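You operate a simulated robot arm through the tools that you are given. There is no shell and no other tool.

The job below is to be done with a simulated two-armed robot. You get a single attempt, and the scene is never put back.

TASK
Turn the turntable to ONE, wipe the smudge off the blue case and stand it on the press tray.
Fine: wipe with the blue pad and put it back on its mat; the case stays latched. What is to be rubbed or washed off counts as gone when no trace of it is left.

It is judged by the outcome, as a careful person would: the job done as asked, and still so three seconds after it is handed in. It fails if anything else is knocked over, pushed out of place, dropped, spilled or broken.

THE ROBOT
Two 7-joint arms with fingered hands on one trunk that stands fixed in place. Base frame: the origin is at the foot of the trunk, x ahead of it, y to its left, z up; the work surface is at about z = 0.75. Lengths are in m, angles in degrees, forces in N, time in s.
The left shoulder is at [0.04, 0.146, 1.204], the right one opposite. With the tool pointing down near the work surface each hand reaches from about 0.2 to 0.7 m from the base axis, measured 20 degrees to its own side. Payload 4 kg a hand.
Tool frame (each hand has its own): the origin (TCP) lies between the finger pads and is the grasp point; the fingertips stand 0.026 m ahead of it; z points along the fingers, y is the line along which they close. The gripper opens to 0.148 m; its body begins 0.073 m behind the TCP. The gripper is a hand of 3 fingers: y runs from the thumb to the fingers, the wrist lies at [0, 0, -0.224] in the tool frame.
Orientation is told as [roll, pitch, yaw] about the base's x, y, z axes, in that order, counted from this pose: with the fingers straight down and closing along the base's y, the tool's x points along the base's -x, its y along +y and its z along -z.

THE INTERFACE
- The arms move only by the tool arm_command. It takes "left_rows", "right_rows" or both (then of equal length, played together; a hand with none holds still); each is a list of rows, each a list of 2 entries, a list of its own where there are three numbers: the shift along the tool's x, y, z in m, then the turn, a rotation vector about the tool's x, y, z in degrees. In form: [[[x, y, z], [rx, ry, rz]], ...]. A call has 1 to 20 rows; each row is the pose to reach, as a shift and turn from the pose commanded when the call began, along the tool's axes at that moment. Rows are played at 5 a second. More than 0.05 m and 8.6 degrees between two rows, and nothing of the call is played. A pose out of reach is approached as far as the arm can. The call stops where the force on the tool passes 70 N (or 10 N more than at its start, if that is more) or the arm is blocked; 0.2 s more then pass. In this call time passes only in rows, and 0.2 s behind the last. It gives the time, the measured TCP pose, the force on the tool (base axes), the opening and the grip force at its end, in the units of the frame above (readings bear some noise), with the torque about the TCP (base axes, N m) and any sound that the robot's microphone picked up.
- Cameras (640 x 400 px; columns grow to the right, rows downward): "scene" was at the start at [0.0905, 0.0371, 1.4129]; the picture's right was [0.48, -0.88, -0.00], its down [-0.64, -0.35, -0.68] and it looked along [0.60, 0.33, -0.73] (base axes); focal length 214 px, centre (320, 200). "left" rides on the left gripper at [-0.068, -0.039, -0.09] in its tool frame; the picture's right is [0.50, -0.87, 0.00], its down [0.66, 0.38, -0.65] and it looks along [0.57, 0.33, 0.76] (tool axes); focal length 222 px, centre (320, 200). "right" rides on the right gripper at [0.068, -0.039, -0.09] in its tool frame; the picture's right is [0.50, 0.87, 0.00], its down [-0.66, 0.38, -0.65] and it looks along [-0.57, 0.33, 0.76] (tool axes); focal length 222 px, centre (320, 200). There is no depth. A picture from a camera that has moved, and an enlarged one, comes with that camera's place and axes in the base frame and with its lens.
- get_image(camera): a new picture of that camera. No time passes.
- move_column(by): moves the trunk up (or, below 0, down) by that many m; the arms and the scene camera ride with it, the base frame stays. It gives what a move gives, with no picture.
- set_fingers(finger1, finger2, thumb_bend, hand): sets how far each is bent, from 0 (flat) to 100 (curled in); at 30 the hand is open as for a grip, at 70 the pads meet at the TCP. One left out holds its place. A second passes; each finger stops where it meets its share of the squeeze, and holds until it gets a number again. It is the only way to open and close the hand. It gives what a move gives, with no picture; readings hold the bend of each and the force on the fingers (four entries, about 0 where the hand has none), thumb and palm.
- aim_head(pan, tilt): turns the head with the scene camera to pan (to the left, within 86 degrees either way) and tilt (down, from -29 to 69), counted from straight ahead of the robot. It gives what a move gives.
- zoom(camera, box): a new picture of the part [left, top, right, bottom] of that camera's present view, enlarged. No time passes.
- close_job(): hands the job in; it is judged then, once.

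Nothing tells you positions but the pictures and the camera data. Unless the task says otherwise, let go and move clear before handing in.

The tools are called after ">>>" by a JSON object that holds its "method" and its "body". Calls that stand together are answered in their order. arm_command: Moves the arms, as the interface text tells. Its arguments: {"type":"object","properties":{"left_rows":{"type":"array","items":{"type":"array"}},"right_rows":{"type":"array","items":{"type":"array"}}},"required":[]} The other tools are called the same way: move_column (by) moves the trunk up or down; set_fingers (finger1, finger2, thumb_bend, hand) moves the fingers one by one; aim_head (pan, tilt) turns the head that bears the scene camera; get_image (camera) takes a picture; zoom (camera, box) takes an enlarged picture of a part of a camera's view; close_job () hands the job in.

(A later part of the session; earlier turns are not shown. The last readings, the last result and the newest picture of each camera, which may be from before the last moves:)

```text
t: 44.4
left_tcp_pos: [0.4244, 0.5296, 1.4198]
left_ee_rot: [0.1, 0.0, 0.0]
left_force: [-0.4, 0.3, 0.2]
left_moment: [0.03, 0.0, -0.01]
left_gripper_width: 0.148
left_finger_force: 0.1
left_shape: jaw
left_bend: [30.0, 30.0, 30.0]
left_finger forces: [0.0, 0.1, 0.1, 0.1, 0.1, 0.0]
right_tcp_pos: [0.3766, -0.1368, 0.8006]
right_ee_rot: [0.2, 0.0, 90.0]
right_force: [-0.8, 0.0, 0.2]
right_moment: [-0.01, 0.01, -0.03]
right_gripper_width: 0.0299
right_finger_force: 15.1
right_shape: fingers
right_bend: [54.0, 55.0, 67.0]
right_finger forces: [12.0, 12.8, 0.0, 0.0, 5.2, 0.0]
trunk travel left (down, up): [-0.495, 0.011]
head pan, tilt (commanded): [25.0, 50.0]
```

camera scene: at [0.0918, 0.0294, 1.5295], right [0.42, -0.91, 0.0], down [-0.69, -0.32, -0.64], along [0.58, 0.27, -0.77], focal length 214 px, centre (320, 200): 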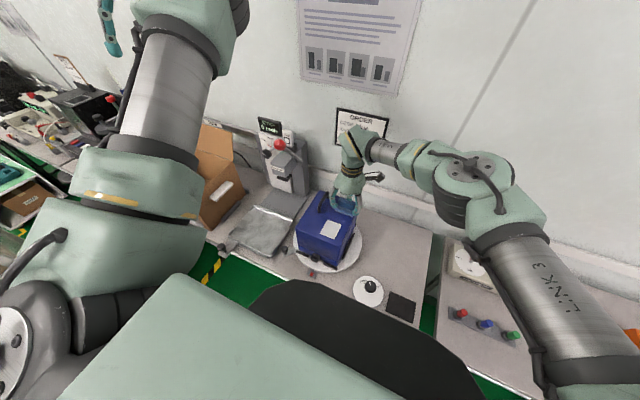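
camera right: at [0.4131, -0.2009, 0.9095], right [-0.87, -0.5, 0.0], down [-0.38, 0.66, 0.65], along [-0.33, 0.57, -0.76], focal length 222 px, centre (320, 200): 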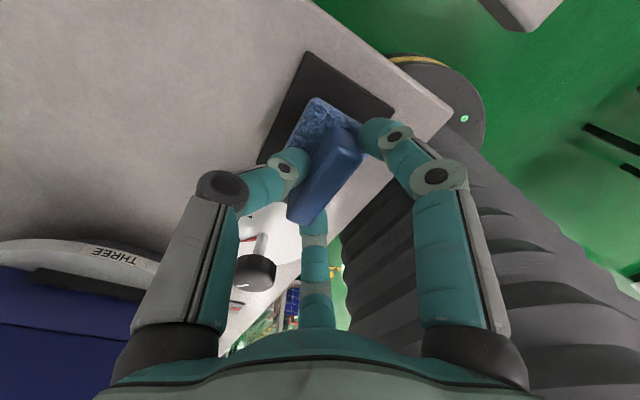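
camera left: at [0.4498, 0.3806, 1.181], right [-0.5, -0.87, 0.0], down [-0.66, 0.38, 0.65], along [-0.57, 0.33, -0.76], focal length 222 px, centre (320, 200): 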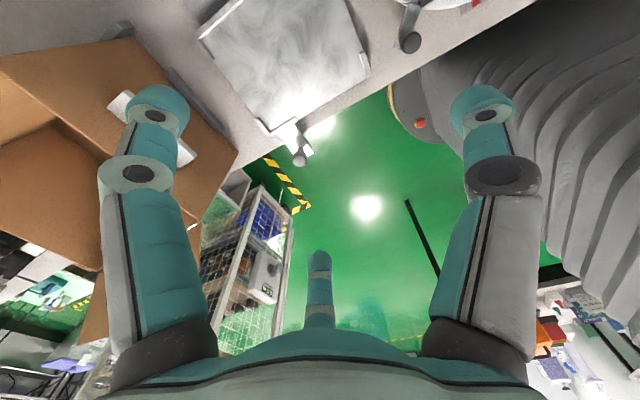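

>>> {"method": "arm_command", "body": {"right_rows": [[[0, 0, 0.002], [0, 0, 0]]]}}

>>> {"method": "zoom", "body": {"camera": "right", "box": [240, 30, 420, 240]}}

```text
t: 44.8
left_tcp_pos: [0.4222, 0.53, 1.4213]
left_ee_rot: [0.0, -0.2, 0.0]
left_force: [-0.7, 0.8, -0.1]
left_moment: [0.01, 0.02, -0.02]
left_gripper_width: 0.1478
left_finger_force: 0.0
left_shape: jaw
left_bend: [30.0, 30.0, 30.0]
left_finger forces: [0.1, 0.1, 0.0, 0.1, 0.0, 0.0]
right_tcp_pos: [0.3773, -0.137, 0.8003]
right_ee_rot: [-0.2, -0.2, 90.0]
right_force: [0.7, -1.2, 8.3]
right_moment: [0.1, 0.18, 0.03]
right_gripper_width: 0.0299
right_finger_force: 15.7
right_shape: fingers
right_bend: [54.0, 55.0, 67.0]
right_finger forces: [12.7, 14.0, 0.1, 0.1, 5.4, 0.1]
trunk travel left (down, up): [-0.495, 0.011]
head pan, tilt (commanded): [25.0, 50.0]
```

```text
1.90 times, centred on (330, 135) of right
camera zoom: at [0.4162, -0.2053, 0.8919], right [-0.87, -0.5, 0.0], down [-0.38, 0.65, 0.65], along [-0.33, 0.57, -0.76], focal length 423 px, centre (301, 324)
```

zoom: 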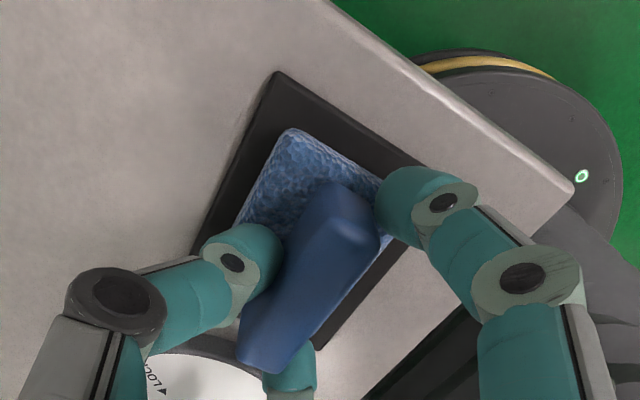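

The pad is resting on its mat (8 N). I open the fingers gently and rise.

>>> {"method": "set_fingers", "body": {"hand": "right", "finger1": 45, "finger2": 45, "thumb_bend": 45}}

>>> {"method": "arm_command", "body": {"right_rows": [[[0, 0, -0.02], [0, 0, 0]], [[0, 0, -0.05], [0, 0, 0]], [[0, 0, -0.09], [0, 0, 0]], [[0, 0, -0.13], [0, 0, 0]], [[0, 0, -0.17], [0, 0, 0]], [[0, 0, -0.21], [0, 0, 0]]]}}

>>> {"method": "zoom", "body": {"camera": "scene", "box": [350, 240, 470, 330]}}

>>> {"method": "get_image", "body": {"camera": "right"}}

```text
t: 45.8
left_tcp_pos: [0.4242, 0.5301, 1.4203]
left_ee_rot: [-0.1, 0.0, 0.1]
left_force: [0.2, 0.5, 0.0]
left_moment: [0.0, 0.02, 0.03]
left_gripper_width: 0.148
left_finger_force: 0.0
left_shape: jaw
left_bend: [30.0, 30.0, 30.0]
left_finger forces: [0.0, 0.0, 0.1, 0.1, 0.1, 0.0]
right_tcp_pos: [0.3764, -0.137, 0.8]
right_ee_rot: [0.1, 0.0, 90.1]
right_force: [1.3, 0.7, -0.8]
right_moment: [0.0, 0.01, 0.01]
right_gripper_width: 0.0778
right_finger_force: 0.1
right_shape: fingers
right_bend: [45.0, 45.0, 45.0]
right_finger forces: [0.1, 0.0, 0.1, 0.1, 0.0, 0.0]
trunk travel left (down, up): [-0.495, 0.011]
head pan, tilt (commanded): [25.0, 50.0]
```

```text
t: 47.2
left_tcp_pos: [0.4237, 0.5308, 1.4203]
left_ee_rot: [0.1, -0.1, 0.0]
left_force: [0.5, 0.0, 0.2]
left_moment: [0.01, 0.03, 0.02]
left_gripper_width: 0.148
left_finger_force: 0.1
left_shape: jaw
left_bend: [30.0, 30.0, 30.0]
left_finger forces: [0.0, 0.1, 0.0, 0.0, 0.0, 0.0]
right_tcp_pos: [0.3733, -0.1382, 1.0089]
right_ee_rot: [0.1, 0.0, 90.0]
right_force: [0.3, 0.3, -0.2]
right_moment: [0.04, 0.02, 0.04]
right_gripper_width: 0.0785
right_finger_force: 0.1
right_shape: fingers
right_bend: [45.0, 45.0, 45.0]
right_finger forces: [0.0, 0.1, 0.1, 0.0, 0.0, 0.1]
trunk travel left (down, up): [-0.495, 0.011]
head pan, tilt (commanded): [25.0, 50.0]
```

```text
4.44 times, centred on (410, 285) of scene
camera zoom: at [0.09, 0.0319, 1.5294], right [0.42, -0.91, 0.0], down [-0.69, -0.32, -0.64], along [0.58, 0.27, -0.77], focal length 953 px, centre (-80, -178)
```

zoom: 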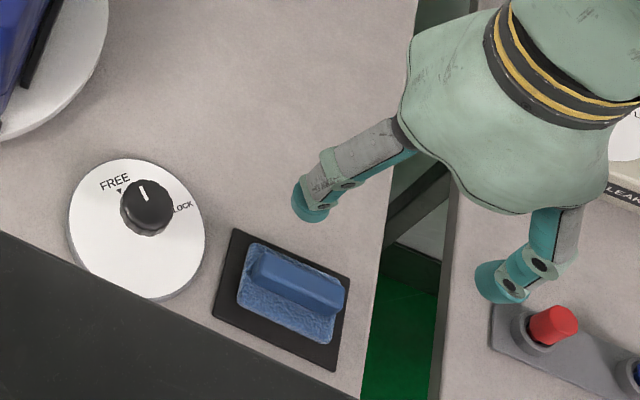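

```text
taken
camera right: at [0.414, -0.2073, 1.0992], right [-0.87, -0.5, 0.0], down [-0.38, 0.66, 0.65], along [-0.33, 0.57, -0.76], focal length 222 px, centre (320, 200)
```

right: 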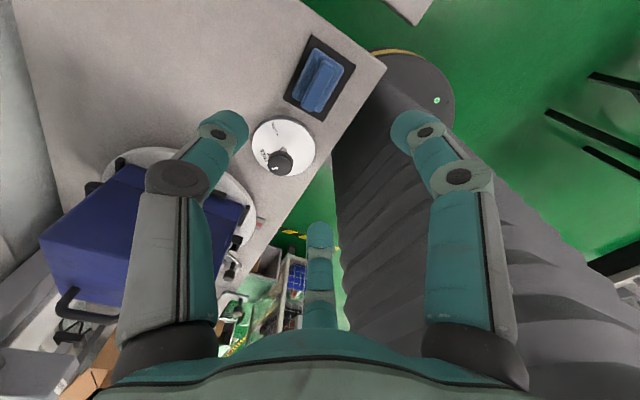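

The pad is back squarely on its mat. Next the turntable: I'll bring the left hand, half closed and slightly leaning away from the case, above the lever knob at about (0.361, 0.297).

>>> {"method": "set_fingers", "body": {"hand": "left", "finger1": 48, "finger2": 48, "thumb_bend": 48}}

>>> {"method": "arm_command", "body": {"left_rows": [[[0.01, -0.01, 0.04], [0.71, -1.03, 0.83]], [[0.025, -0.03, 0.08], [1.42, -2.07, 1.66]], [[0.04, -0.05, 0.12], [2.13, -3.1, 2.49]], [[0.05, -0.075, 0.155], [2.83, -4.13, 3.31]], [[0.06, -0.1, 0.19], [3.54, -5.16, 4.14]], [[0.0625, -0.125, 0.225], [4.25, -6.2, 4.97]], [[0.0625, -0.15, 0.26], [4.96, -7.23, 5.8]], [[0.0625, -0.175, 0.295], [5.67, -8.26, 6.63]], [[0.0625, -0.2, 0.33], [6.38, -9.29, 7.46]], [[0.0625, -0.22, 0.365], [7.08, -10.33, 8.28]], [[0.0625, -0.2338, 0.4], [7.79, -11.36, 9.11]], [[0.0625, -0.2338, 0.43], [8.5, -12.39, 9.94]]]}}

>>> {"method": "get_image", "body": {"camera": "scene"}}

>>> {"method": "get_image", "body": {"camera": "left"}}

>>> {"method": "get_image", "body": {"camera": "right"}}

```text
t: 48.2
left_tcp_pos: [0.4244, 0.5298, 1.4202]
left_ee_rot: [0.1, 0.0, 0.0]
left_force: [0.7, -0.4, -1.1]
left_moment: [0.01, -0.02, 0.01]
left_gripper_width: 0.0694
left_finger_force: 0.1
left_shape: fingers
left_bend: [48.0, 48.0, 48.0]
left_finger forces: [0.0, 0.1, 0.0, 0.1, 0.1, 0.1]
right_tcp_pos: [0.3744, -0.1387, 1.0074]
right_ee_rot: [0.0, 0.1, 90.0]
right_force: [-0.2, -0.6, -0.3]
right_moment: [0.03, -0.03, -0.01]
right_gripper_width: 0.0781
right_finger_force: 0.0
right_shape: fingers
right_bend: [45.0, 45.0, 45.0]
right_finger forces: [0.0, 0.1, 0.0, 0.0, 0.1, 0.0]
trunk travel left (down, up): [-0.495, 0.011]
head pan, tilt (commanded): [25.0, 50.0]
```

```text
t: 50.8
left_tcp_pos: [0.3609, 0.3358, 0.9937]
left_ee_rot: [-7.4, -13.4, -8.5]
left_force: [-0.2, -0.1, 0.1]
left_moment: [-0.01, -0.02, -0.01]
left_gripper_width: 0.0693
left_finger_force: 0.1
left_shape: fingers
left_bend: [48.0, 48.0, 48.0]
left_finger forces: [0.0, 0.0, 0.0, 0.0, 0.0, 0.1]
left hand out of reach, approached as far as the arm can: row 10, 11, 12
right_tcp_pos: [0.3752, -0.1391, 1.0064]
right_ee_rot: [0.1, 0.0, 90.0]
right_force: [0.1, -0.2, 1.1]
right_moment: [0.0, 0.01, 0.01]
right_gripper_width: 0.0781
right_finger_force: 0.0
right_shape: fingers
right_bend: [45.0, 45.0, 45.0]
right_finger forces: [0.0, 0.0, 0.1, 0.1, 0.0, 0.0]
trunk travel left (down, up): [-0.495, 0.011]
head pan, tilt (commanded): [25.0, 50.0]
```

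```text
taken
camera scene: at [0.0902, 0.0315, 1.5294], right [0.42, -0.91, 0.0], down [-0.69, -0.32, -0.64], along [0.58, 0.27, -0.77], focal length 214 px, centre (320, 200)
```

scene: 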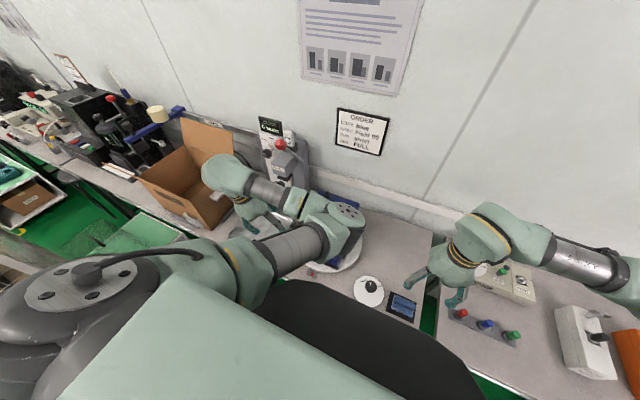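

```text
taken
camera left: at [0.3997, 0.3014, 1.102], right [-0.64, -0.77, -0.01], down [-0.7, 0.57, 0.43], along [-0.33, 0.28, -0.9], focal length 222 px, centre (320, 200)
```

left: 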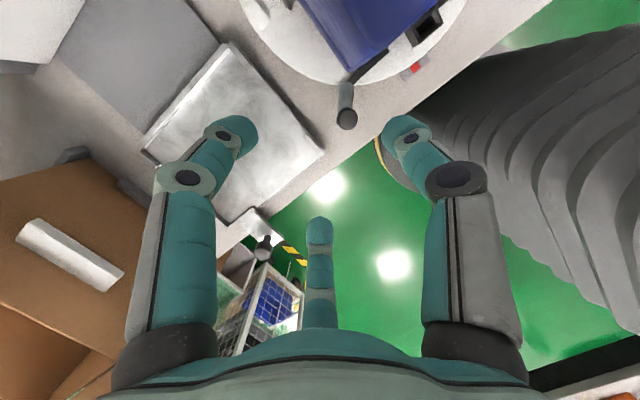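

```text
taken
camera right: at [0.4143, -0.2074, 1.0987], right [-0.87, -0.5, 0.0], down [-0.38, 0.66, 0.65], along [-0.33, 0.57, -0.76], focal length 222 px, centre (320, 200)
```

right: 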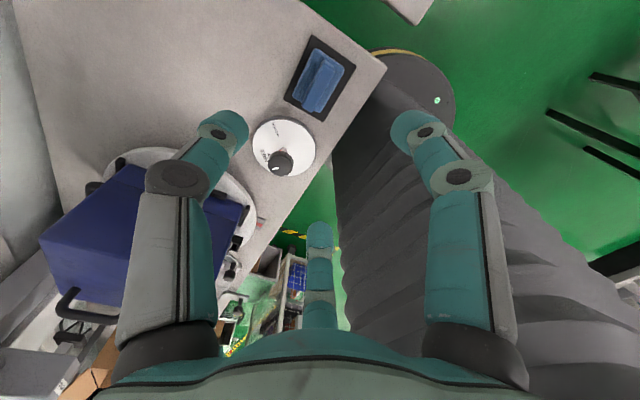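

The left arm can't get there: it ran out of reach and its elbow drops toward the case. I back the left arm out the way it came and will use the right hand for the lever instead.

>>> {"method": "arm_command", "body": {"left_rows": [[[-0.0103, 0.0126, -0.0364], [-0.71, 1.03, -0.83]], [[-0.0206, 0.0252, -0.0727], [-1.42, 2.07, -1.66]], [[-0.0309, 0.0378, -0.109], [-2.13, 3.1, -2.49]], [[-0.0412, 0.0504, -0.1454], [-2.83, 4.13, -3.31]], [[-0.0515, 0.063, -0.1817], [-3.54, 5.16, -4.14]], [[-0.0618, 0.0756, -0.2181], [-4.25, 6.2, -4.97]], [[-0.0721, 0.0882, -0.2545], [-4.96, 7.23, -5.8]], [[-0.0824, 0.1008, -0.2908], [-5.67, 8.26, -6.63]], [[-0.0927, 0.1134, -0.3271], [-6.38, 9.29, -7.46]], [[-0.103, 0.126, -0.3635], [-7.08, 10.33, -8.28]], [[-0.1133, 0.1386, -0.4], [-7.79, 11.36, -9.11]], [[-0.1236, 0.1512, -0.4362], [-8.5, 12.39, -9.94]]]}}

>>> {"method": "get_image", "body": {"camera": "scene"}}

```text
t: 53.4
left_tcp_pos: [0.4182, 0.53, 1.4224]
left_ee_rot: [0.0, -0.1, 0.0]
left_force: [-0.5, -0.4, -0.5]
left_moment: [-0.04, -0.02, -0.06]
left_gripper_width: 0.0691
left_finger_force: 0.1
left_shape: fingers
left_bend: [48.0, 48.0, 48.0]
left_finger forces: [0.0, 0.0, 0.0, 0.0, 0.0, 0.1]
right_tcp_pos: [0.3737, -0.1387, 1.0071]
right_ee_rot: [0.0, 0.0, 90.0]
right_force: [0.2, -0.5, 0.3]
right_moment: [-0.01, 0.03, -0.04]
right_gripper_width: 0.0781
right_finger_force: 0.0
right_shape: fingers
right_bend: [45.0, 45.0, 45.0]
right_finger forces: [0.0, 0.0, 0.0, 0.0, 0.1, 0.1]
trunk travel left (down, up): [-0.495, 0.011]
head pan, tilt (commanded): [25.0, 50.0]
```

```text
taken
camera scene: at [0.0889, 0.0321, 1.5295], right [0.42, -0.91, 0.0], down [-0.69, -0.32, -0.64], along [0.58, 0.27, -0.77], focal length 214 px, centre (320, 200)
```

scene: 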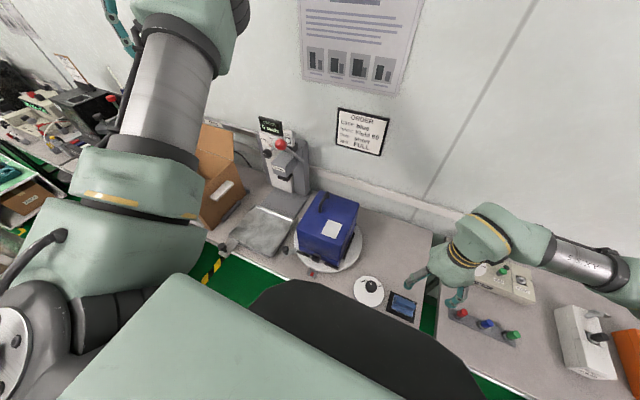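

Left arm is clear again. Now I bring the right hand around in front of the case, turning it toward yaw 60, at a safe height.

>>> {"method": "arm_command", "body": {"right_rows": [[[-0.03, 0.005, -0.02], [0, 0, 4]], [[-0.07, 0.012, -0.04], [0, 0, 9]], [[-0.11, 0.02, -0.06], [0, 0, 14]], [[-0.15, 0.027, -0.06], [0, 0, 19]], [[-0.19, 0.034, -0.06], [0, 0, 25]], [[-0.23, 0.04, -0.06], [0, 0, 30]]]}}

>>> {"method": "get_image", "body": {"camera": "scene"}}

>>> {"method": "get_image", "body": {"camera": "right"}}

```text
t: 54.8
left_tcp_pos: [0.419, 0.5324, 1.4211]
left_ee_rot: [0.1, 0.0, 0.0]
left_force: [-0.6, -0.6, 0.5]
left_moment: [-0.02, -0.03, 0.0]
left_gripper_width: 0.0691
left_finger_force: 0.0
left_shape: fingers
left_bend: [48.0, 48.0, 48.0]
left_finger forces: [0.0, 0.1, 0.0, 0.0, 0.0, 0.0]
right_tcp_pos: [0.3357, 0.0925, 1.0677]
right_ee_rot: [0.1, 0.1, 59.8]
right_force: [-0.6, -0.3, 0.3]
right_moment: [0.0, 0.01, 0.02]
right_gripper_width: 0.0782
right_finger_force: 0.0
right_shape: fingers
right_bend: [45.0, 45.0, 45.0]
right_finger forces: [0.0, 0.0, 0.0, 0.0, 0.0, 0.0]
trunk travel left (down, up): [-0.495, 0.011]
head pan, tilt (commanded): [25.0, 50.0]
```

```text
taken
camera scene: at [0.0899, 0.0338, 1.5294], right [0.42, -0.91, 0.0], down [-0.69, -0.32, -0.64], along [0.58, 0.27, -0.77], focal length 214 px, centre (320, 200)
```

scene: 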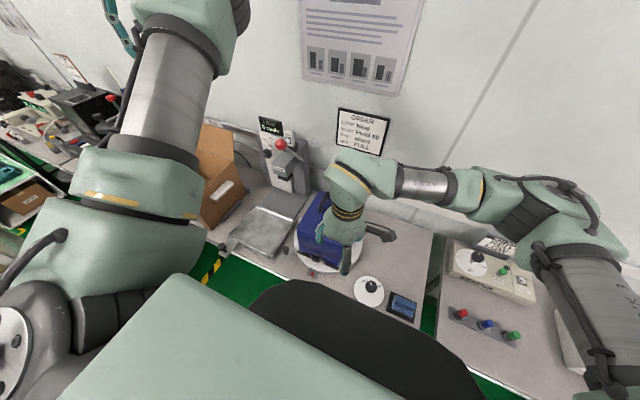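

```text
taken
camera right: at [0.3377, 0.0136, 1.1602], right [-1.0, 0.0, 0.0], down [0.0, 0.76, 0.65], along [0.0, 0.65, -0.76], focal length 222 px, centre (320, 200)
```

right: 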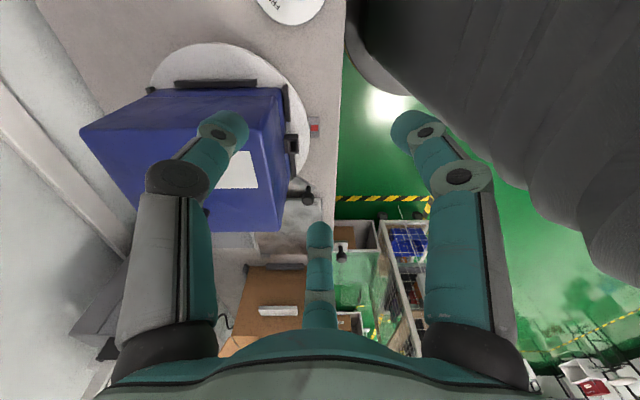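

Right arm's elbow stays well out to the right. I continue to above the lever knob with yaw about 12°.

>>> {"method": "arm_command", "body": {"right_rows": [[[-0.03, 0.0135, 0], [0, 0, 8]], [[-0.06, 0.027, 0], [0, 0, 16]], [[-0.09, 0.041, 0], [0, 0, 24]], [[-0.12, 0.055, 0.01], [0, 0, 32]], [[-0.152, 0.069, 0.02], [0, 0, 40]], [[-0.1832, 0.0827, 0.03], [0, 0, 48]]]}}

>>> {"method": "get_image", "body": {"camera": "scene"}}

>>> {"method": "get_image", "body": {"camera": "right"}}

```text
t: 56.2
left_tcp_pos: [0.419, 0.5279, 1.4225]
left_ee_rot: [0.1, 0.1, 0.0]
left_force: [1.1, -0.1, 0.2]
left_moment: [0.03, 0.01, 0.0]
left_gripper_width: 0.0688
left_finger_force: 0.0
left_shape: fingers
left_bend: [48.0, 48.0, 48.0]
left_finger forces: [0.0, 0.0, 0.0, 0.1, 0.1, 0.1]
right_tcp_pos: [0.4077, 0.2307, 1.0576]
right_ee_rot: [0.1, -0.1, 11.9]
right_force: [-0.2, -0.3, 0.7]
right_moment: [0.0, 0.0, 0.02]
right_gripper_width: 0.0787
right_finger_force: 0.0
right_shape: fingers
right_bend: [45.0, 45.0, 45.0]
right_finger forces: [0.1, 0.0, 0.0, 0.1, 0.0, 0.0]
right hand out of reach, approached as far as the arm can: row 5, 6
trunk travel left (down, up): [-0.495, 0.011]
head pan, tilt (commanded): [25.0, 50.0]
```

```text
taken
camera scene: at [0.0911, 0.0302, 1.5295], right [0.42, -0.91, 0.0], down [-0.69, -0.32, -0.64], along [0.58, 0.27, -0.77], focal length 214 px, centre (320, 200)
```

scene: 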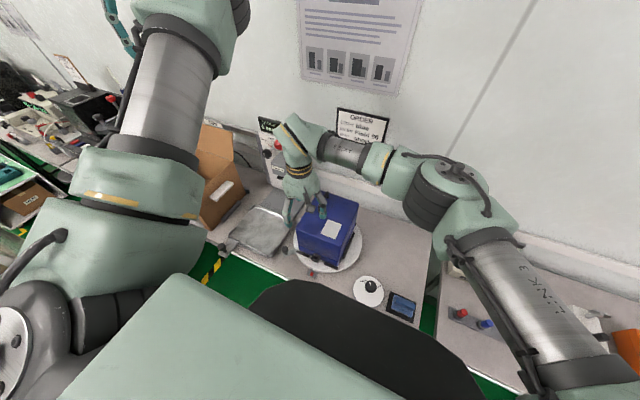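

```text
taken
camera right: at [0.3508, 0.1784, 1.1489], right [-0.67, 0.74, 0.0], down [0.56, 0.5, 0.65], along [0.49, 0.44, -0.76], focal length 222 px, centre (320, 200)
```

right: 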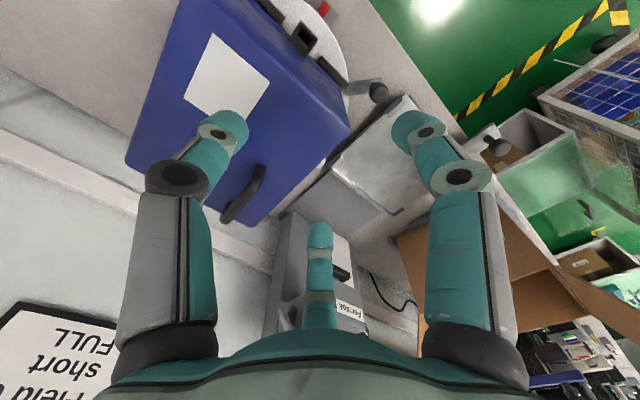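

At that yaw the right hand can't reach across, but a larger yaw should suit it. I turn the hand toward yaw ~115 while moving to above the lever.

>>> {"method": "arm_command", "body": {"right_rows": [[[0.01, 0.004, -0.002], [0, 0, -8]], [[0.02, 0.007, -0.004], [0, 0, -16]], [[0.03, 0.011, -0.006], [0, 0, -24]], [[0.04, 0.015, -0.008], [0, 0, -32]], [[0.05, 0.018, -0.01], [0, 0, -40]], [[0.06, 0.022, -0.012], [0, 0, -48]], [[0.056, 0.03, -0.012], [0, 0, -56]], [[0.053, 0.037, -0.01], [0, 0, -64]], [[0.05, 0.045, -0.005], [0, 0, -72]], [[0.046, 0.052, 0], [0, 0, -80]], [[0.043, 0.06, 0.01], [0, 0, -88]], [[0.039, 0.067, 0.02], [0, 0, -96]], [[0.035, 0.075, 0.03], [0, 0, -103]]]}}

>>> {"method": "get_image", "body": {"camera": "scene"}}

>>> {"method": "get_image", "body": {"camera": "right"}}

```text
t: 59.0
left_tcp_pos: [0.4196, 0.5296, 1.4215]
left_ee_rot: [0.1, 0.0, 0.0]
left_force: [-0.4, -0.2, 0.1]
left_moment: [0.02, 0.02, -0.02]
left_gripper_width: 0.0692
left_finger_force: 0.0
left_shape: fingers
left_bend: [48.0, 48.0, 48.0]
left_finger forces: [0.0, 0.1, 0.1, 0.0, 0.1, 0.1]
right_tcp_pos: [0.3538, 0.2336, 1.0836]
right_ee_rot: [0.1, 0.0, 115.2]
right_force: [0.4, -0.3, -0.1]
right_moment: [0.03, -0.02, 0.02]
right_gripper_width: 0.0784
right_finger_force: 0.0
right_shape: fingers
right_bend: [45.0, 45.0, 45.0]
right_finger forces: [0.0, 0.1, 0.1, 0.0, 0.0, 0.0]
right hand out of reach, approached as far as the arm can: row 5, 6, 7, 8, 9, 10, 11, 12, 13
trunk travel left (down, up): [-0.495, 0.011]
head pan, tilt (commanded): [25.0, 50.0]
```

```text
taken
camera scene: at [0.091, 0.0314, 1.5296], right [0.42, -0.91, 0.0], down [-0.69, -0.32, -0.64], along [0.58, 0.27, -0.77], focal length 214 px, centre (320, 200)
```

scene: 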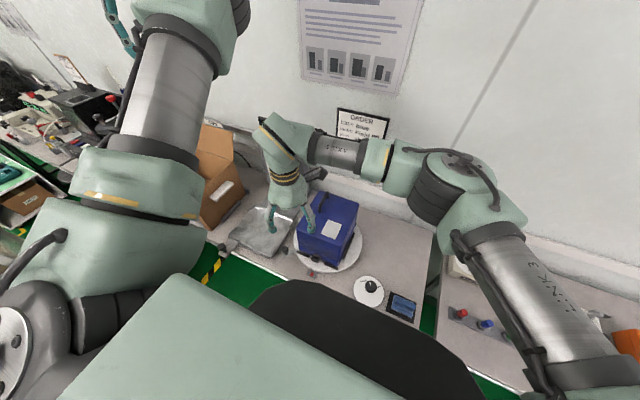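

```text
taken
camera right: at [0.4195, 0.1887, 1.1755], right [-0.57, -0.82, 0.0], down [-0.62, 0.43, 0.65], along [-0.54, 0.37, -0.76], focal length 222 px, centre (320, 200)
```

right: 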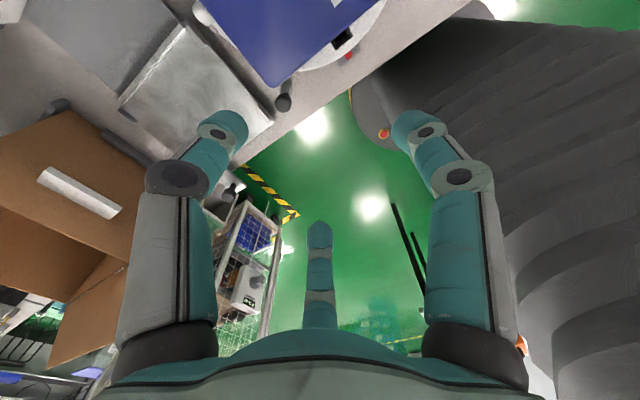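

The right arm can't reach as far left as the lever's present spot either. Since the disc is free, I'll start the turn by gently pushing the right part of the case's front (near its nest rail) with the closed right hand, then use the lever for the rest. First I bring the hand to the front-right, raised, and close it.

>>> {"method": "arm_command", "body": {"right_rows": [[[0.02, 0.012, 0], [0, 0, 8]], [[0.04, 0.024, 0], [0, 0, 16]], [[0.06, 0.036, 0], [0, 0, 24]], [[0.08, 0.047, 0], [0, 0, 32]], [[0.104, 0.0585, 0], [0, 0, 40]]]}}

>>> {"method": "set_fingers", "body": {"hand": "right", "finger1": 70, "finger2": 70, "thumb_bend": 70}}

>>> {"method": "get_image", "body": {"camera": "scene"}}

>>> {"method": "get_image", "body": {"camera": "right"}}

```text
t: 60.2
left_tcp_pos: [0.4202, 0.5275, 1.4225]
left_ee_rot: [0.1, 0.1, 0.0]
left_force: [-0.5, -0.8, -1.3]
left_moment: [0.03, 0.02, 0.01]
left_gripper_width: 0.069
left_finger_force: 0.2
left_shape: fingers
left_bend: [48.0, 48.0, 48.0]
left_finger forces: [0.0, 0.1, 0.0, 0.0, 0.1, 0.0]
right_tcp_pos: [0.3449, 0.1114, 1.0859]
right_ee_rot: [0.1, 0.0, 74.9]
right_force: [-0.6, -0.2, 0.2]
right_moment: [0.01, -0.03, 0.01]
right_gripper_width: 0.0785
right_finger_force: 0.0
right_shape: fingers
right_bend: [45.0, 45.0, 45.0]
right_finger forces: [0.1, 0.0, 0.0, 0.0, 0.0, 0.1]
trunk travel left (down, up): [-0.495, 0.011]
head pan, tilt (commanded): [25.0, 50.0]
```

```text
t: 61.2
left_tcp_pos: [0.4187, 0.5304, 1.4209]
left_ee_rot: [0.0, -0.1, 0.0]
left_force: [0.2, 0.3, 0.0]
left_moment: [-0.01, -0.03, -0.04]
left_gripper_width: 0.0692
left_finger_force: 0.1
left_shape: fingers
left_bend: [48.0, 48.0, 48.0]
left_finger forces: [0.0, 0.0, 0.0, 0.0, 0.1, 0.1]
right_tcp_pos: [0.344, 0.1129, 1.0859]
right_ee_rot: [0.1, 0.0, 75.0]
right_force: [-0.3, 0.1, -0.1]
right_moment: [-0.03, -0.01, 0.0]
right_gripper_width: 0.0001
right_finger_force: 0.1
right_shape: fingers
right_bend: [69.0, 69.0, 70.0]
right_finger forces: [0.0, 0.1, 0.0, 0.1, 0.0, 0.0]
trunk travel left (down, up): [-0.495, 0.011]
head pan, tilt (commanded): [25.0, 50.0]
```

```text
taken
camera scene: at [0.0903, 0.0319, 1.5294], right [0.42, -0.91, 0.0], down [-0.69, -0.32, -0.64], along [0.58, 0.27, -0.77], focal length 214 px, centre (320, 200)
```

scene: 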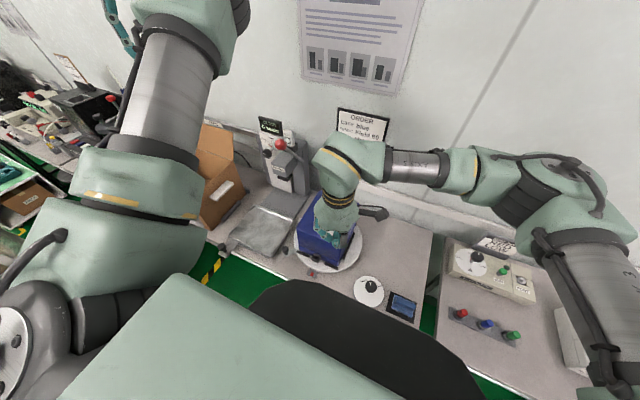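

```text
taken
camera right: at [0.3656, 0.0373, 1.1776], right [-0.97, -0.26, 0.0], down [-0.2, 0.73, 0.65], along [-0.17, 0.63, -0.76], focal length 222 px, centre (320, 200)
```

right: 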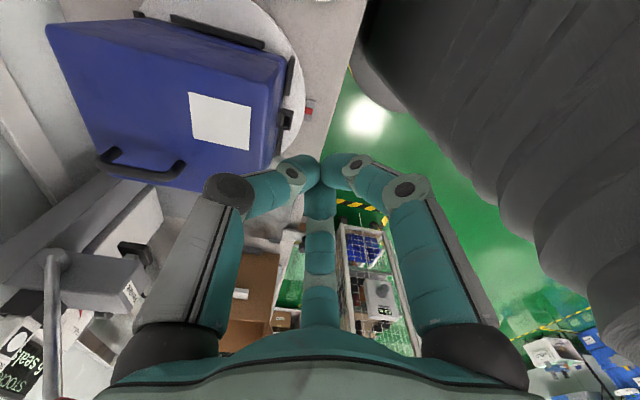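

The hand is closed above the front-right of the case. I'll use only the extended thumb as a paddle against the case's front face near its right edge: set the thumb out, turn to yaw 105, and lower in front of the case.

>>> {"method": "set_fingers", "body": {"hand": "right", "finger1": 70, "finger2": 70, "thumb_bend": 33}}

>>> {"method": "arm_command", "body": {"right_rows": [[[0.006, 0.01, 0], [0, 0, -7.5]], [[0.012, 0.02, 0], [0, 0, -15]], [[0.018, 0.03, 0], [0, 0, -22.5]], [[0.023, 0.0394, 0], [0, 0, -30]], [[0.023, 0.0394, 0.04], [0, 0, -30]], [[0.023, 0.0394, 0.08], [0, 0, -30]], [[0.023, 0.0394, 0.12], [0, 0, -30]]]}}

>>> {"method": "get_image", "body": {"camera": "scene"}}

>>> {"method": "get_image", "body": {"camera": "right"}}

```text
t: 62.2
left_tcp_pos: [0.4197, 0.5297, 1.4221]
left_ee_rot: [0.0, 0.0, 0.0]
left_force: [-0.2, 0.1, -0.2]
left_moment: [0.01, -0.04, 0.01]
left_gripper_width: 0.0689
left_finger_force: 0.0
left_shape: fingers
left_bend: [48.0, 48.0, 48.0]
left_finger forces: [0.0, 0.1, 0.0, 0.0, 0.0, 0.0]
right_tcp_pos: [0.3448, 0.1125, 1.0851]
right_ee_rot: [0.2, 0.0, 75.0]
right_force: [-1.2, 0.2, 0.4]
right_moment: [0.0, 0.01, 0.0]
right_gripper_width: 0.0659
right_finger_force: 0.0
right_shape: fingers
right_bend: [70.0, 70.0, 33.0]
right_finger forces: [0.0, 0.1, 0.1, 0.1, 0.0, 0.0]
trunk travel left (down, up): [-0.495, 0.011]
head pan, tilt (commanded): [25.0, 50.0]
```

```text
t: 63.8
left_tcp_pos: [0.4188, 0.5303, 1.4211]
left_ee_rot: [0.0, 0.0, 0.1]
left_force: [-0.3, -0.3, 0.5]
left_moment: [-0.01, -0.01, 0.01]
left_gripper_width: 0.069
left_finger_force: 0.0
left_shape: fingers
left_bend: [48.0, 48.0, 48.0]
left_finger forces: [0.0, 0.1, 0.0, 0.1, 0.1, 0.0]
right_tcp_pos: [0.2992, 0.1047, 0.9655]
right_ee_rot: [0.1, -0.2, 105.1]
right_force: [0.7, -0.6, -0.2]
right_moment: [0.03, 0.01, 0.0]
right_gripper_width: 0.0662
right_finger_force: 0.0
right_shape: fingers
right_bend: [70.0, 70.0, 33.0]
right_finger forces: [0.1, 0.0, 0.0, 0.1, 0.0, 0.1]
trunk travel left (down, up): [-0.495, 0.011]
head pan, tilt (commanded): [25.0, 50.0]
```

```text
taken
camera scene: at [0.0903, 0.0316, 1.5294], right [0.42, -0.91, 0.0], down [-0.69, -0.32, -0.64], along [0.58, 0.27, -0.77], focal length 214 px, centre (320, 200)
```

scene: 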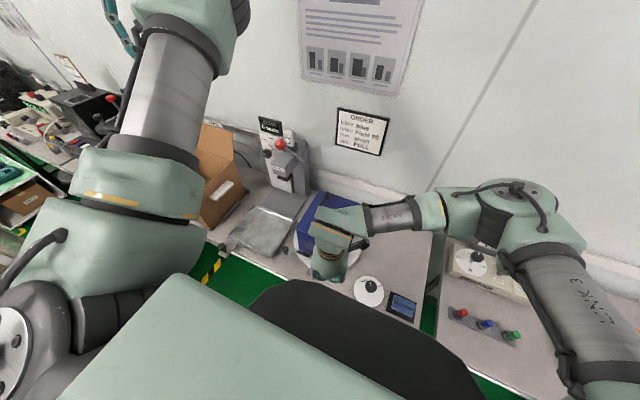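

```text
taken
camera right: at [0.3554, 0.0482, 1.057], right [-0.71, -0.71, 0.0], down [-0.54, 0.53, 0.65], along [-0.46, 0.46, -0.76], focal length 222 px, centre (320, 200)
```

right: 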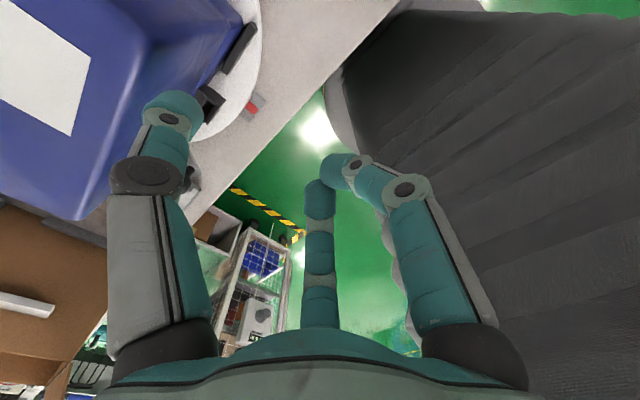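

Everything's clear; the right arm handles this position well. I lower the hand so the thumb sits in front of the case face at mid height.

>>> {"method": "arm_command", "body": {"right_rows": [[[0, 0, 0.035], [0, 0, 0]], [[0, 0, 0.07], [0, 0, 0]], [[0, 0, 0.105], [0, 0, 0]]]}}

>>> {"method": "get_image", "body": {"camera": "right"}}

>>> {"method": "zoom", "body": {"camera": "scene", "box": [260, 170, 440, 300]}}

```text
t: 64.6
left_tcp_pos: [0.4187, 0.5295, 1.4207]
left_ee_rot: [-0.1, 0.1, 0.0]
left_force: [-0.7, 0.2, -0.6]
left_moment: [-0.03, 0.0, -0.02]
left_gripper_width: 0.069
left_finger_force: 0.0
left_shape: fingers
left_bend: [48.0, 48.0, 48.0]
left_finger forces: [0.0, 0.0, 0.0, 0.1, 0.0, 0.0]
right_tcp_pos: [0.3017, 0.1027, 0.8604]
right_ee_rot: [0.0, 0.0, 104.9]
right_force: [-0.2, -0.3, 0.3]
right_moment: [0.0, 0.03, -0.02]
right_gripper_width: 0.0662
right_finger_force: 0.2
right_shape: fingers
right_bend: [70.0, 70.0, 33.0]
right_finger forces: [0.0, 0.0, 0.0, 0.0, 0.0, 0.0]
trunk travel left (down, up): [-0.495, 0.011]
head pan, tilt (commanded): [25.0, 50.0]
```

```text
taken
camera right: at [0.3568, 0.046, 0.9517], right [-0.71, -0.71, 0.0], down [-0.53, 0.53, 0.65], along [-0.46, 0.46, -0.76], focal length 222 px, centre (320, 200)
```

right: 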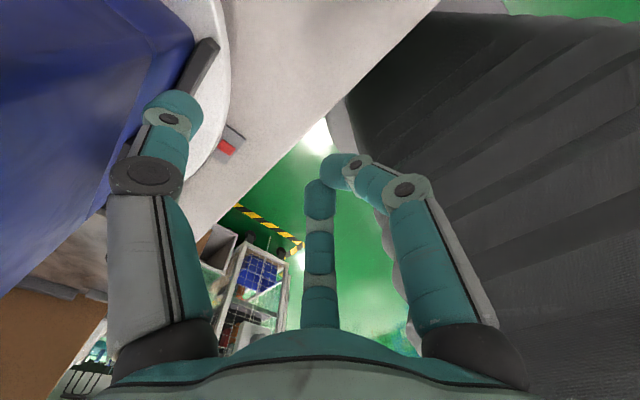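

```text
3.08 times, centred on (350, 235) of scene
camera zoom: at [0.0903, 0.0316, 1.5294], right [0.42, -0.91, 0.0], down [-0.69, -0.32, -0.64], along [0.58, 0.27, -0.77], focal length 660 px, centre (228, 92)
```

zoom: 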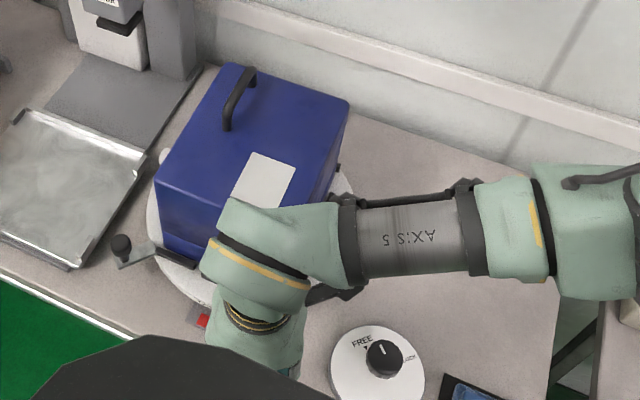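

The thumb is just in front of the face, right of the latch. I push slowly in an arc, checking force and the disc after the first few degrees.

>>> {"method": "arm_command", "body": {"right_rows": [[[0.0031, -0.0116, 0], [0, 0, 0]], [[0.0065, -0.019, 0], [0, 0, 0]], [[0.0106, -0.0205, 0], [0, 0, 0]], [[0.0147, -0.0219, 0], [0, 0, 0]], [[0.0186, -0.0236, 0], [0, 0, 0]], [[0.0225, -0.0252, 0], [0, 0, 0]]]}}

>>> {"method": "get_image", "body": {"camera": "right"}}

>>> {"method": "zoom", "body": {"camera": "scene", "box": [260, 170, 440, 300]}}

```text
t: 66.0
left_tcp_pos: [0.4185, 0.53, 1.421]
left_ee_rot: [0.0, -0.1, -0.1]
left_force: [1.0, -0.6, -0.1]
left_moment: [-0.03, 0.02, 0.01]
left_gripper_width: 0.0691
left_finger_force: 0.2
left_shape: fingers
left_bend: [48.0, 48.0, 48.0]
left_finger forces: [0.1, 0.0, 0.1, 0.1, 0.0, 0.0]
right_tcp_pos: [0.3319, 0.0868, 0.8606]
right_ee_rot: [0.0, 0.0, 104.9]
right_force: [-2.5, -0.9, -0.5]
right_moment: [-0.04, 0.15, 0.02]
right_gripper_width: 0.0619
right_finger_force: 1.4
right_shape: fingers
right_bend: [70.0, 70.0, 35.0]
right_finger forces: [0.1, 0.0, 0.1, 0.1, 2.8, 0.0]
trunk travel left (down, up): [-0.495, 0.011]
head pan, tilt (commanded): [25.0, 50.0]
```

```text
taken
camera right: at [0.3869, 0.0303, 0.9526], right [-0.71, -0.71, 0.0], down [-0.53, 0.54, 0.65], along [-0.46, 0.46, -0.76], focal length 222 px, centre (320, 200)
```

right: 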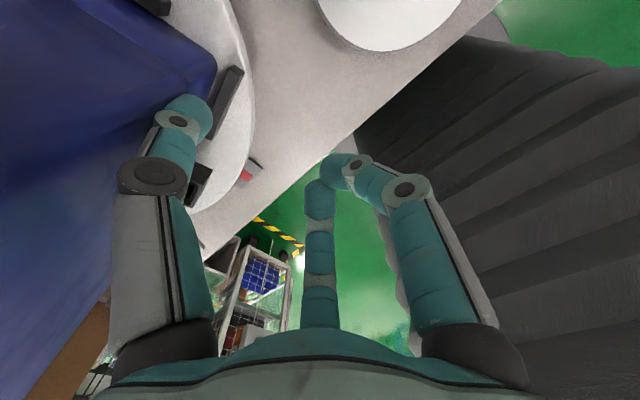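

```text
3.08 times, centred on (350, 235) of scene
camera zoom: at [0.0898, 0.0315, 1.5294], right [0.42, -0.91, 0.0], down [-0.69, -0.32, -0.64], along [0.58, 0.27, -0.77], focal length 660 px, centre (228, 92)
```

zoom: 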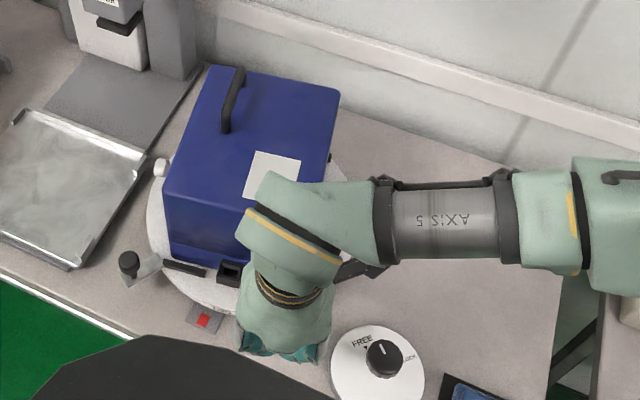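

The disc turns easily with about 3 N. I continue the arc to roughly 40°.

>>> {"method": "arm_command", "body": {"right_rows": [[[0.0057, -0.0028, 0], [0, 0, 0]], [[0.0113, -0.006, 0], [0, 0, 0]], [[0.0168, -0.0095, 0], [0, 0, 0]], [[0.022, -0.0132, 0], [0, 0, 0]], [[0.0271, -0.0172, 0], [0, 0, 0]], [[0.0318, -0.0214, 0], [0, 0, 0]], [[0.0365, -0.0259, 0], [0, 0, 0]], [[0.0407, -0.0307, 0], [0, 0, 0]], [[0.0448, -0.0356, 0], [0, 0, 0]], [[0.0486, -0.0408, 0], [0, 0, 0]], [[0.0522, -0.0461, 0], [0, 0, 0]]]}}

>>> {"method": "get_image", "body": {"camera": "right"}}

>>> {"method": "zoom", "body": {"camera": "scene", "box": [260, 170, 440, 300]}}

```text
t: 68.4
left_tcp_pos: [0.4194, 0.529, 1.421]
left_ee_rot: [0.1, 0.1, 0.0]
left_force: [-0.1, -0.1, 0.5]
left_moment: [0.03, -0.04, 0.01]
left_gripper_width: 0.0692
left_finger_force: 0.1
left_shape: fingers
left_bend: [48.0, 48.0, 48.0]
left_finger forces: [0.0, 0.0, 0.0, 0.0, 0.0, 0.0]
right_tcp_pos: [0.3894, 0.0489, 0.8607]
right_ee_rot: [0.0, 0.0, 104.9]
right_force: [-2.8, -1.4, 0.2]
right_moment: [0.01, 0.02, -0.06]
right_gripper_width: 0.0624
right_finger_force: 1.4
right_shape: fingers
right_bend: [70.0, 70.0, 35.0]
right_finger forces: [0.0, 0.0, 0.1, 0.0, 2.8, 0.0]
trunk travel left (down, up): [-0.495, 0.011]
head pan, tilt (commanded): [25.0, 50.0]
```

```text
taken
camera right: at [0.445, -0.0081, 0.9516], right [-0.71, -0.71, 0.0], down [-0.53, 0.54, 0.65], along [-0.46, 0.46, -0.76], focal length 222 px, centre (320, 200)
```

right: 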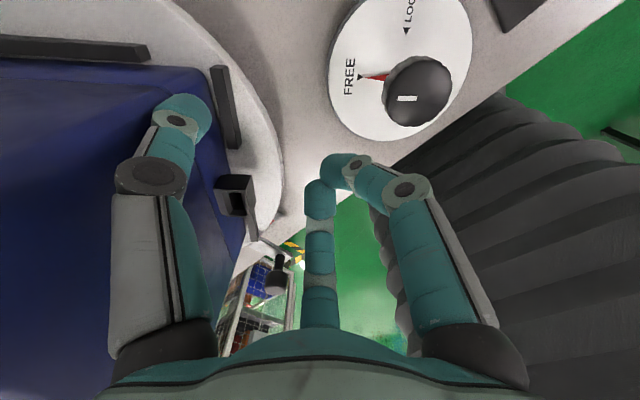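

```text
3.08 times, centred on (350, 235) of scene
camera zoom: at [0.0899, 0.0312, 1.5294], right [0.42, -0.91, 0.0], down [-0.69, -0.32, -0.64], along [0.58, 0.27, -0.77], focal length 660 px, centre (228, 92)
```

zoom: 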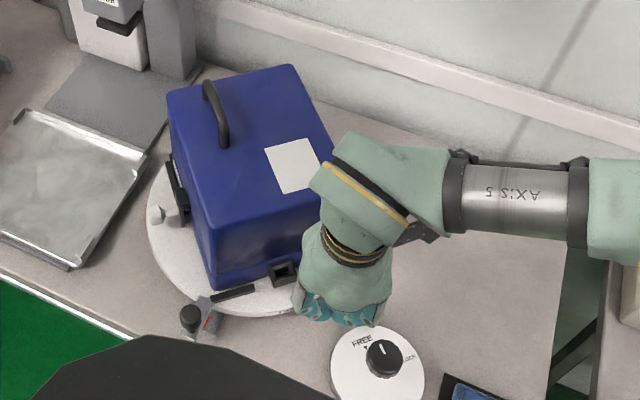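

It's turning smoothly, about 38° so far. I check whether the "ONE" tag now shows on the left-front rim.

>>> {"method": "zoom", "body": {"camera": "scene", "box": [290, 215, 350, 280]}}

>>> {"method": "zoom", "body": {"camera": "right", "box": [80, 60, 330, 330]}}

```text
6.15 times, centred on (320, 248) of scene
camera zoom: at [0.0899, 0.0312, 1.5294], right [0.42, -0.91, 0.0], down [-0.69, -0.32, -0.64], along [0.58, 0.27, -0.77], focal length 1320 px, centre (320, -92)
```

zoom: 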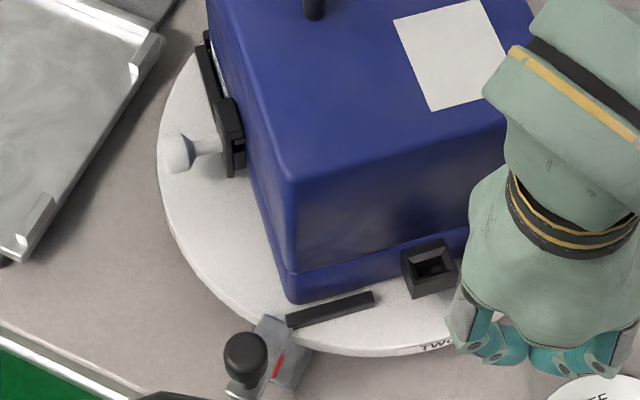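

```text
1.48 times, centred on (205, 195) of right
camera zoom: at [0.445, -0.0081, 0.9516], right [-0.71, -0.71, 0.0], down [-0.53, 0.54, 0.65], along [-0.46, 0.46, -0.76], focal length 329 px, centre (490, 207)
```

zoom: 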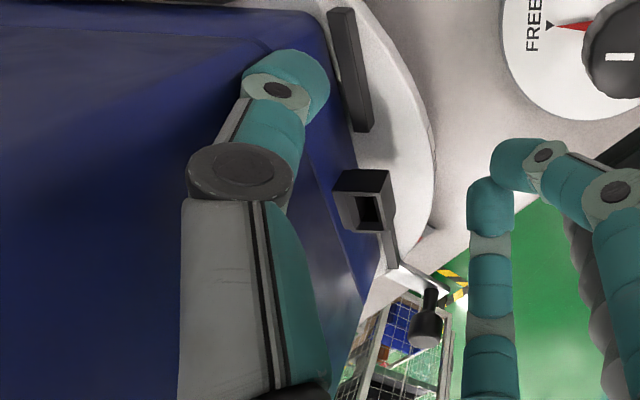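

On the left side I see a latch-like plunger, which I'll leave untouched. I push on to about 62° so the "ONE" tag comes into view.

>>> {"method": "arm_command", "body": {"right_rows": [[[0.0032, -0.0056, 0], [0, 0, 0]], [[0.0062, -0.0112, 0], [0, 0, 0]], [[0.0088, -0.017, 0], [0, 0, 0]], [[0.0112, -0.0229, 0], [0, 0, 0]], [[0.0133, -0.029, 0], [0, 0, 0]], [[0.0149, -0.0353, 0], [0, 0, 0]], [[0.0163, -0.0416, 0], [0, 0, 0]]]}}

>>> {"method": "get_image", "body": {"camera": "right"}}

>>> {"method": "zoom", "body": {"camera": "scene", "box": [270, 180, 390, 290]}}

```text
t: 70.0
left_tcp_pos: [0.4193, 0.5308, 1.422]
left_ee_rot: [0.1, 0.0, 0.0]
left_force: [0.1, 0.5, 0.4]
left_moment: [0.04, -0.02, 0.0]
left_gripper_width: 0.069
left_finger_force: 0.0
left_shape: fingers
left_bend: [48.0, 48.0, 48.0]
left_finger forces: [0.1, 0.0, 0.1, 0.0, 0.0, 0.0]
right_tcp_pos: [0.4333, 0.0447, 0.8602]
right_ee_rot: [0.1, -0.1, 104.9]
right_force: [-1.3, -2.2, -0.6]
right_moment: [-0.04, 0.09, -0.1]
right_gripper_width: 0.0626
right_finger_force: 1.3
right_shape: fingers
right_bend: [70.0, 70.0, 34.0]
right_finger forces: [0.0, 0.0, 0.0, 0.1, 2.6, 0.0]
trunk travel left (down, up): [-0.495, 0.011]
head pan, tilt (commanded): [25.0, 50.0]
```

```text
taken
camera right: at [0.4892, -0.0126, 0.9516], right [-0.71, -0.71, 0.0], down [-0.53, 0.54, 0.65], along [-0.46, 0.46, -0.76], focal length 222 px, centre (320, 200)
```

right: 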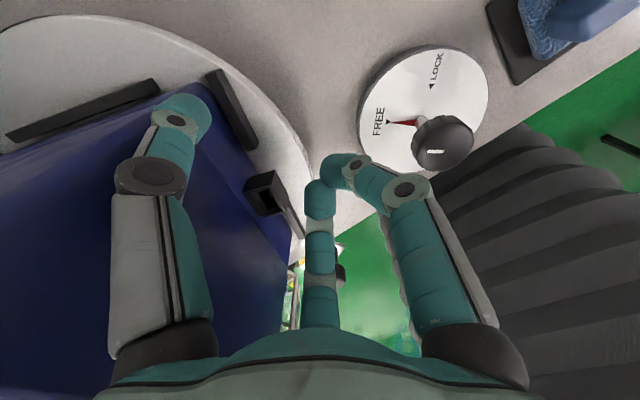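

```text
3.64 times, centred on (330, 235) of scene
camera zoom: at [0.0902, 0.0313, 1.5294], right [0.42, -0.91, 0.0], down [-0.69, -0.32, -0.64], along [0.58, 0.27, -0.77], focal length 780 px, centre (284, 73)
```

zoom: 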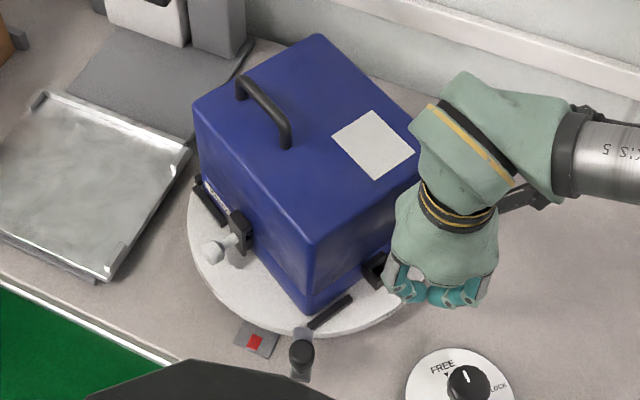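

About 58–60° now. I zoom on the front-left rim and the plunger part.

>>> {"method": "zoom", "body": {"camera": "scene", "box": [310, 225, 360, 285]}}

>>> {"method": "zoom", "body": {"camera": "scene", "box": [315, 220, 350, 255]}}

```text
6.67 times, centred on (335, 255) of scene
camera zoom: at [0.0902, 0.0313, 1.5294], right [0.42, -0.91, 0.0], down [-0.69, -0.32, -0.64], along [0.58, 0.27, -0.77], focal length 1430 px, centre (220, -167)
```

zoom: 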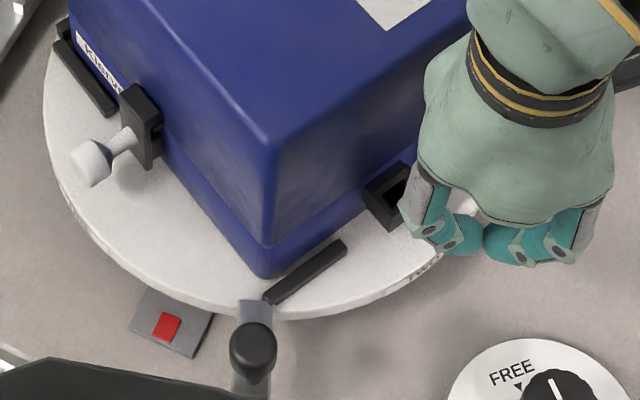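

```text
11.43 times, centred on (332, 238) of scene
camera zoom: at [0.0902, 0.0313, 1.5294], right [0.42, -0.91, 0.0], down [-0.69, -0.32, -0.64], along [0.58, 0.27, -0.77], focal length 2451 px, centre (177, -229)
```

zoom: 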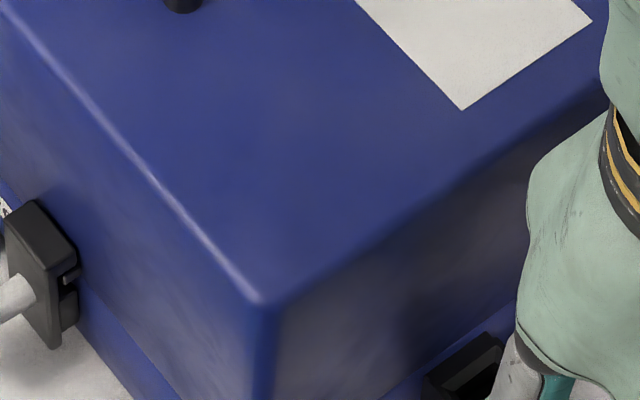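

The black bracket with the pale plunger is the case's own latch on its side; the push stays clear of it. I continue the arc to about 80°, turning the hand slightly with it.

>>> {"method": "arm_command", "body": {"right_rows": [[[0.005, -0.0064, 0], [0, 0, -3]], [[0.0097, -0.013, 0], [0, 0, -6]], [[0.0139, -0.02, 0], [0, 0, -9]], [[0.0178, -0.0271, 0], [0, 0, -12]], [[0.0214, -0.0343, 0], [0, 0, -15]], [[0.0245, -0.042, 0], [0, 0, -18]]]}}

>>> {"method": "get_image", "body": {"camera": "right"}}

>>> {"method": "zoom", "body": {"camera": "scene", "box": [270, 180, 390, 290]}}

>>> {"method": "zoom", "body": {"camera": "scene", "box": [295, 245, 345, 285]}}

```text
t: 71.4
left_tcp_pos: [0.4201, 0.5288, 1.4225]
left_ee_rot: [0.0, 0.0, 0.0]
left_force: [-0.7, 0.3, -0.1]
left_moment: [-0.03, 0.01, 0.01]
left_gripper_width: 0.0691
left_finger_force: 0.0
left_shape: fingers
left_bend: [48.0, 48.0, 48.0]
left_finger forces: [0.1, 0.0, 0.0, 0.1, 0.0, 0.0]
right_tcp_pos: [0.4803, 0.0296, 0.859]
right_ee_rot: [0.1, 0.1, 123.0]
right_force: [-1.1, -2.3, 0.6]
right_moment: [-0.03, -0.01, -0.13]
right_gripper_width: 0.0632
right_finger_force: 1.5
right_shape: fingers
right_bend: [70.0, 70.0, 34.0]
right_finger forces: [0.0, 0.0, 0.0, 0.0, 2.6, 0.0]
trunk travel left (down, up): [-0.495, 0.011]
head pan, tilt (commanded): [25.0, 50.0]
```

```text
taken
camera right: at [0.5512, -0.0068, 0.9509], right [-0.45, -0.89, 0.0], down [-0.67, 0.34, 0.65], along [-0.58, 0.3, -0.76], focal length 222 px, centre (320, 200)
```

right: 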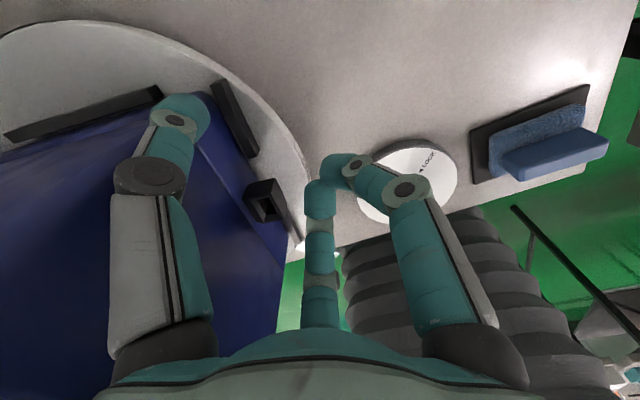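

```text
3.64 times, centred on (330, 235) of scene
camera zoom: at [0.0903, 0.0313, 1.5294], right [0.42, -0.91, 0.0], down [-0.69, -0.32, -0.64], along [0.58, 0.27, -0.77], focal length 780 px, centre (284, 73)
```

zoom: 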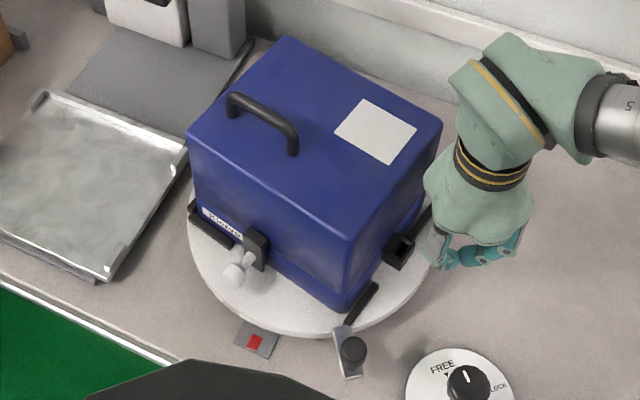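

```text
10.00 times, centred on (320, 265) of scene
camera zoom: at [0.0903, 0.0313, 1.5294], right [0.42, -0.91, 0.0], down [-0.69, -0.32, -0.64], along [0.58, 0.27, -0.77], focal length 2145 px, centre (320, -450)
```

zoom: 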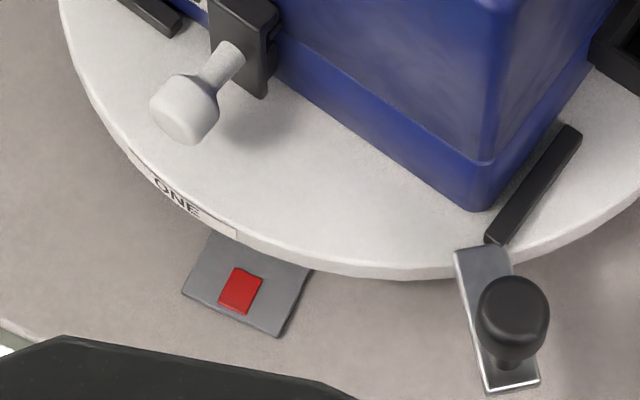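

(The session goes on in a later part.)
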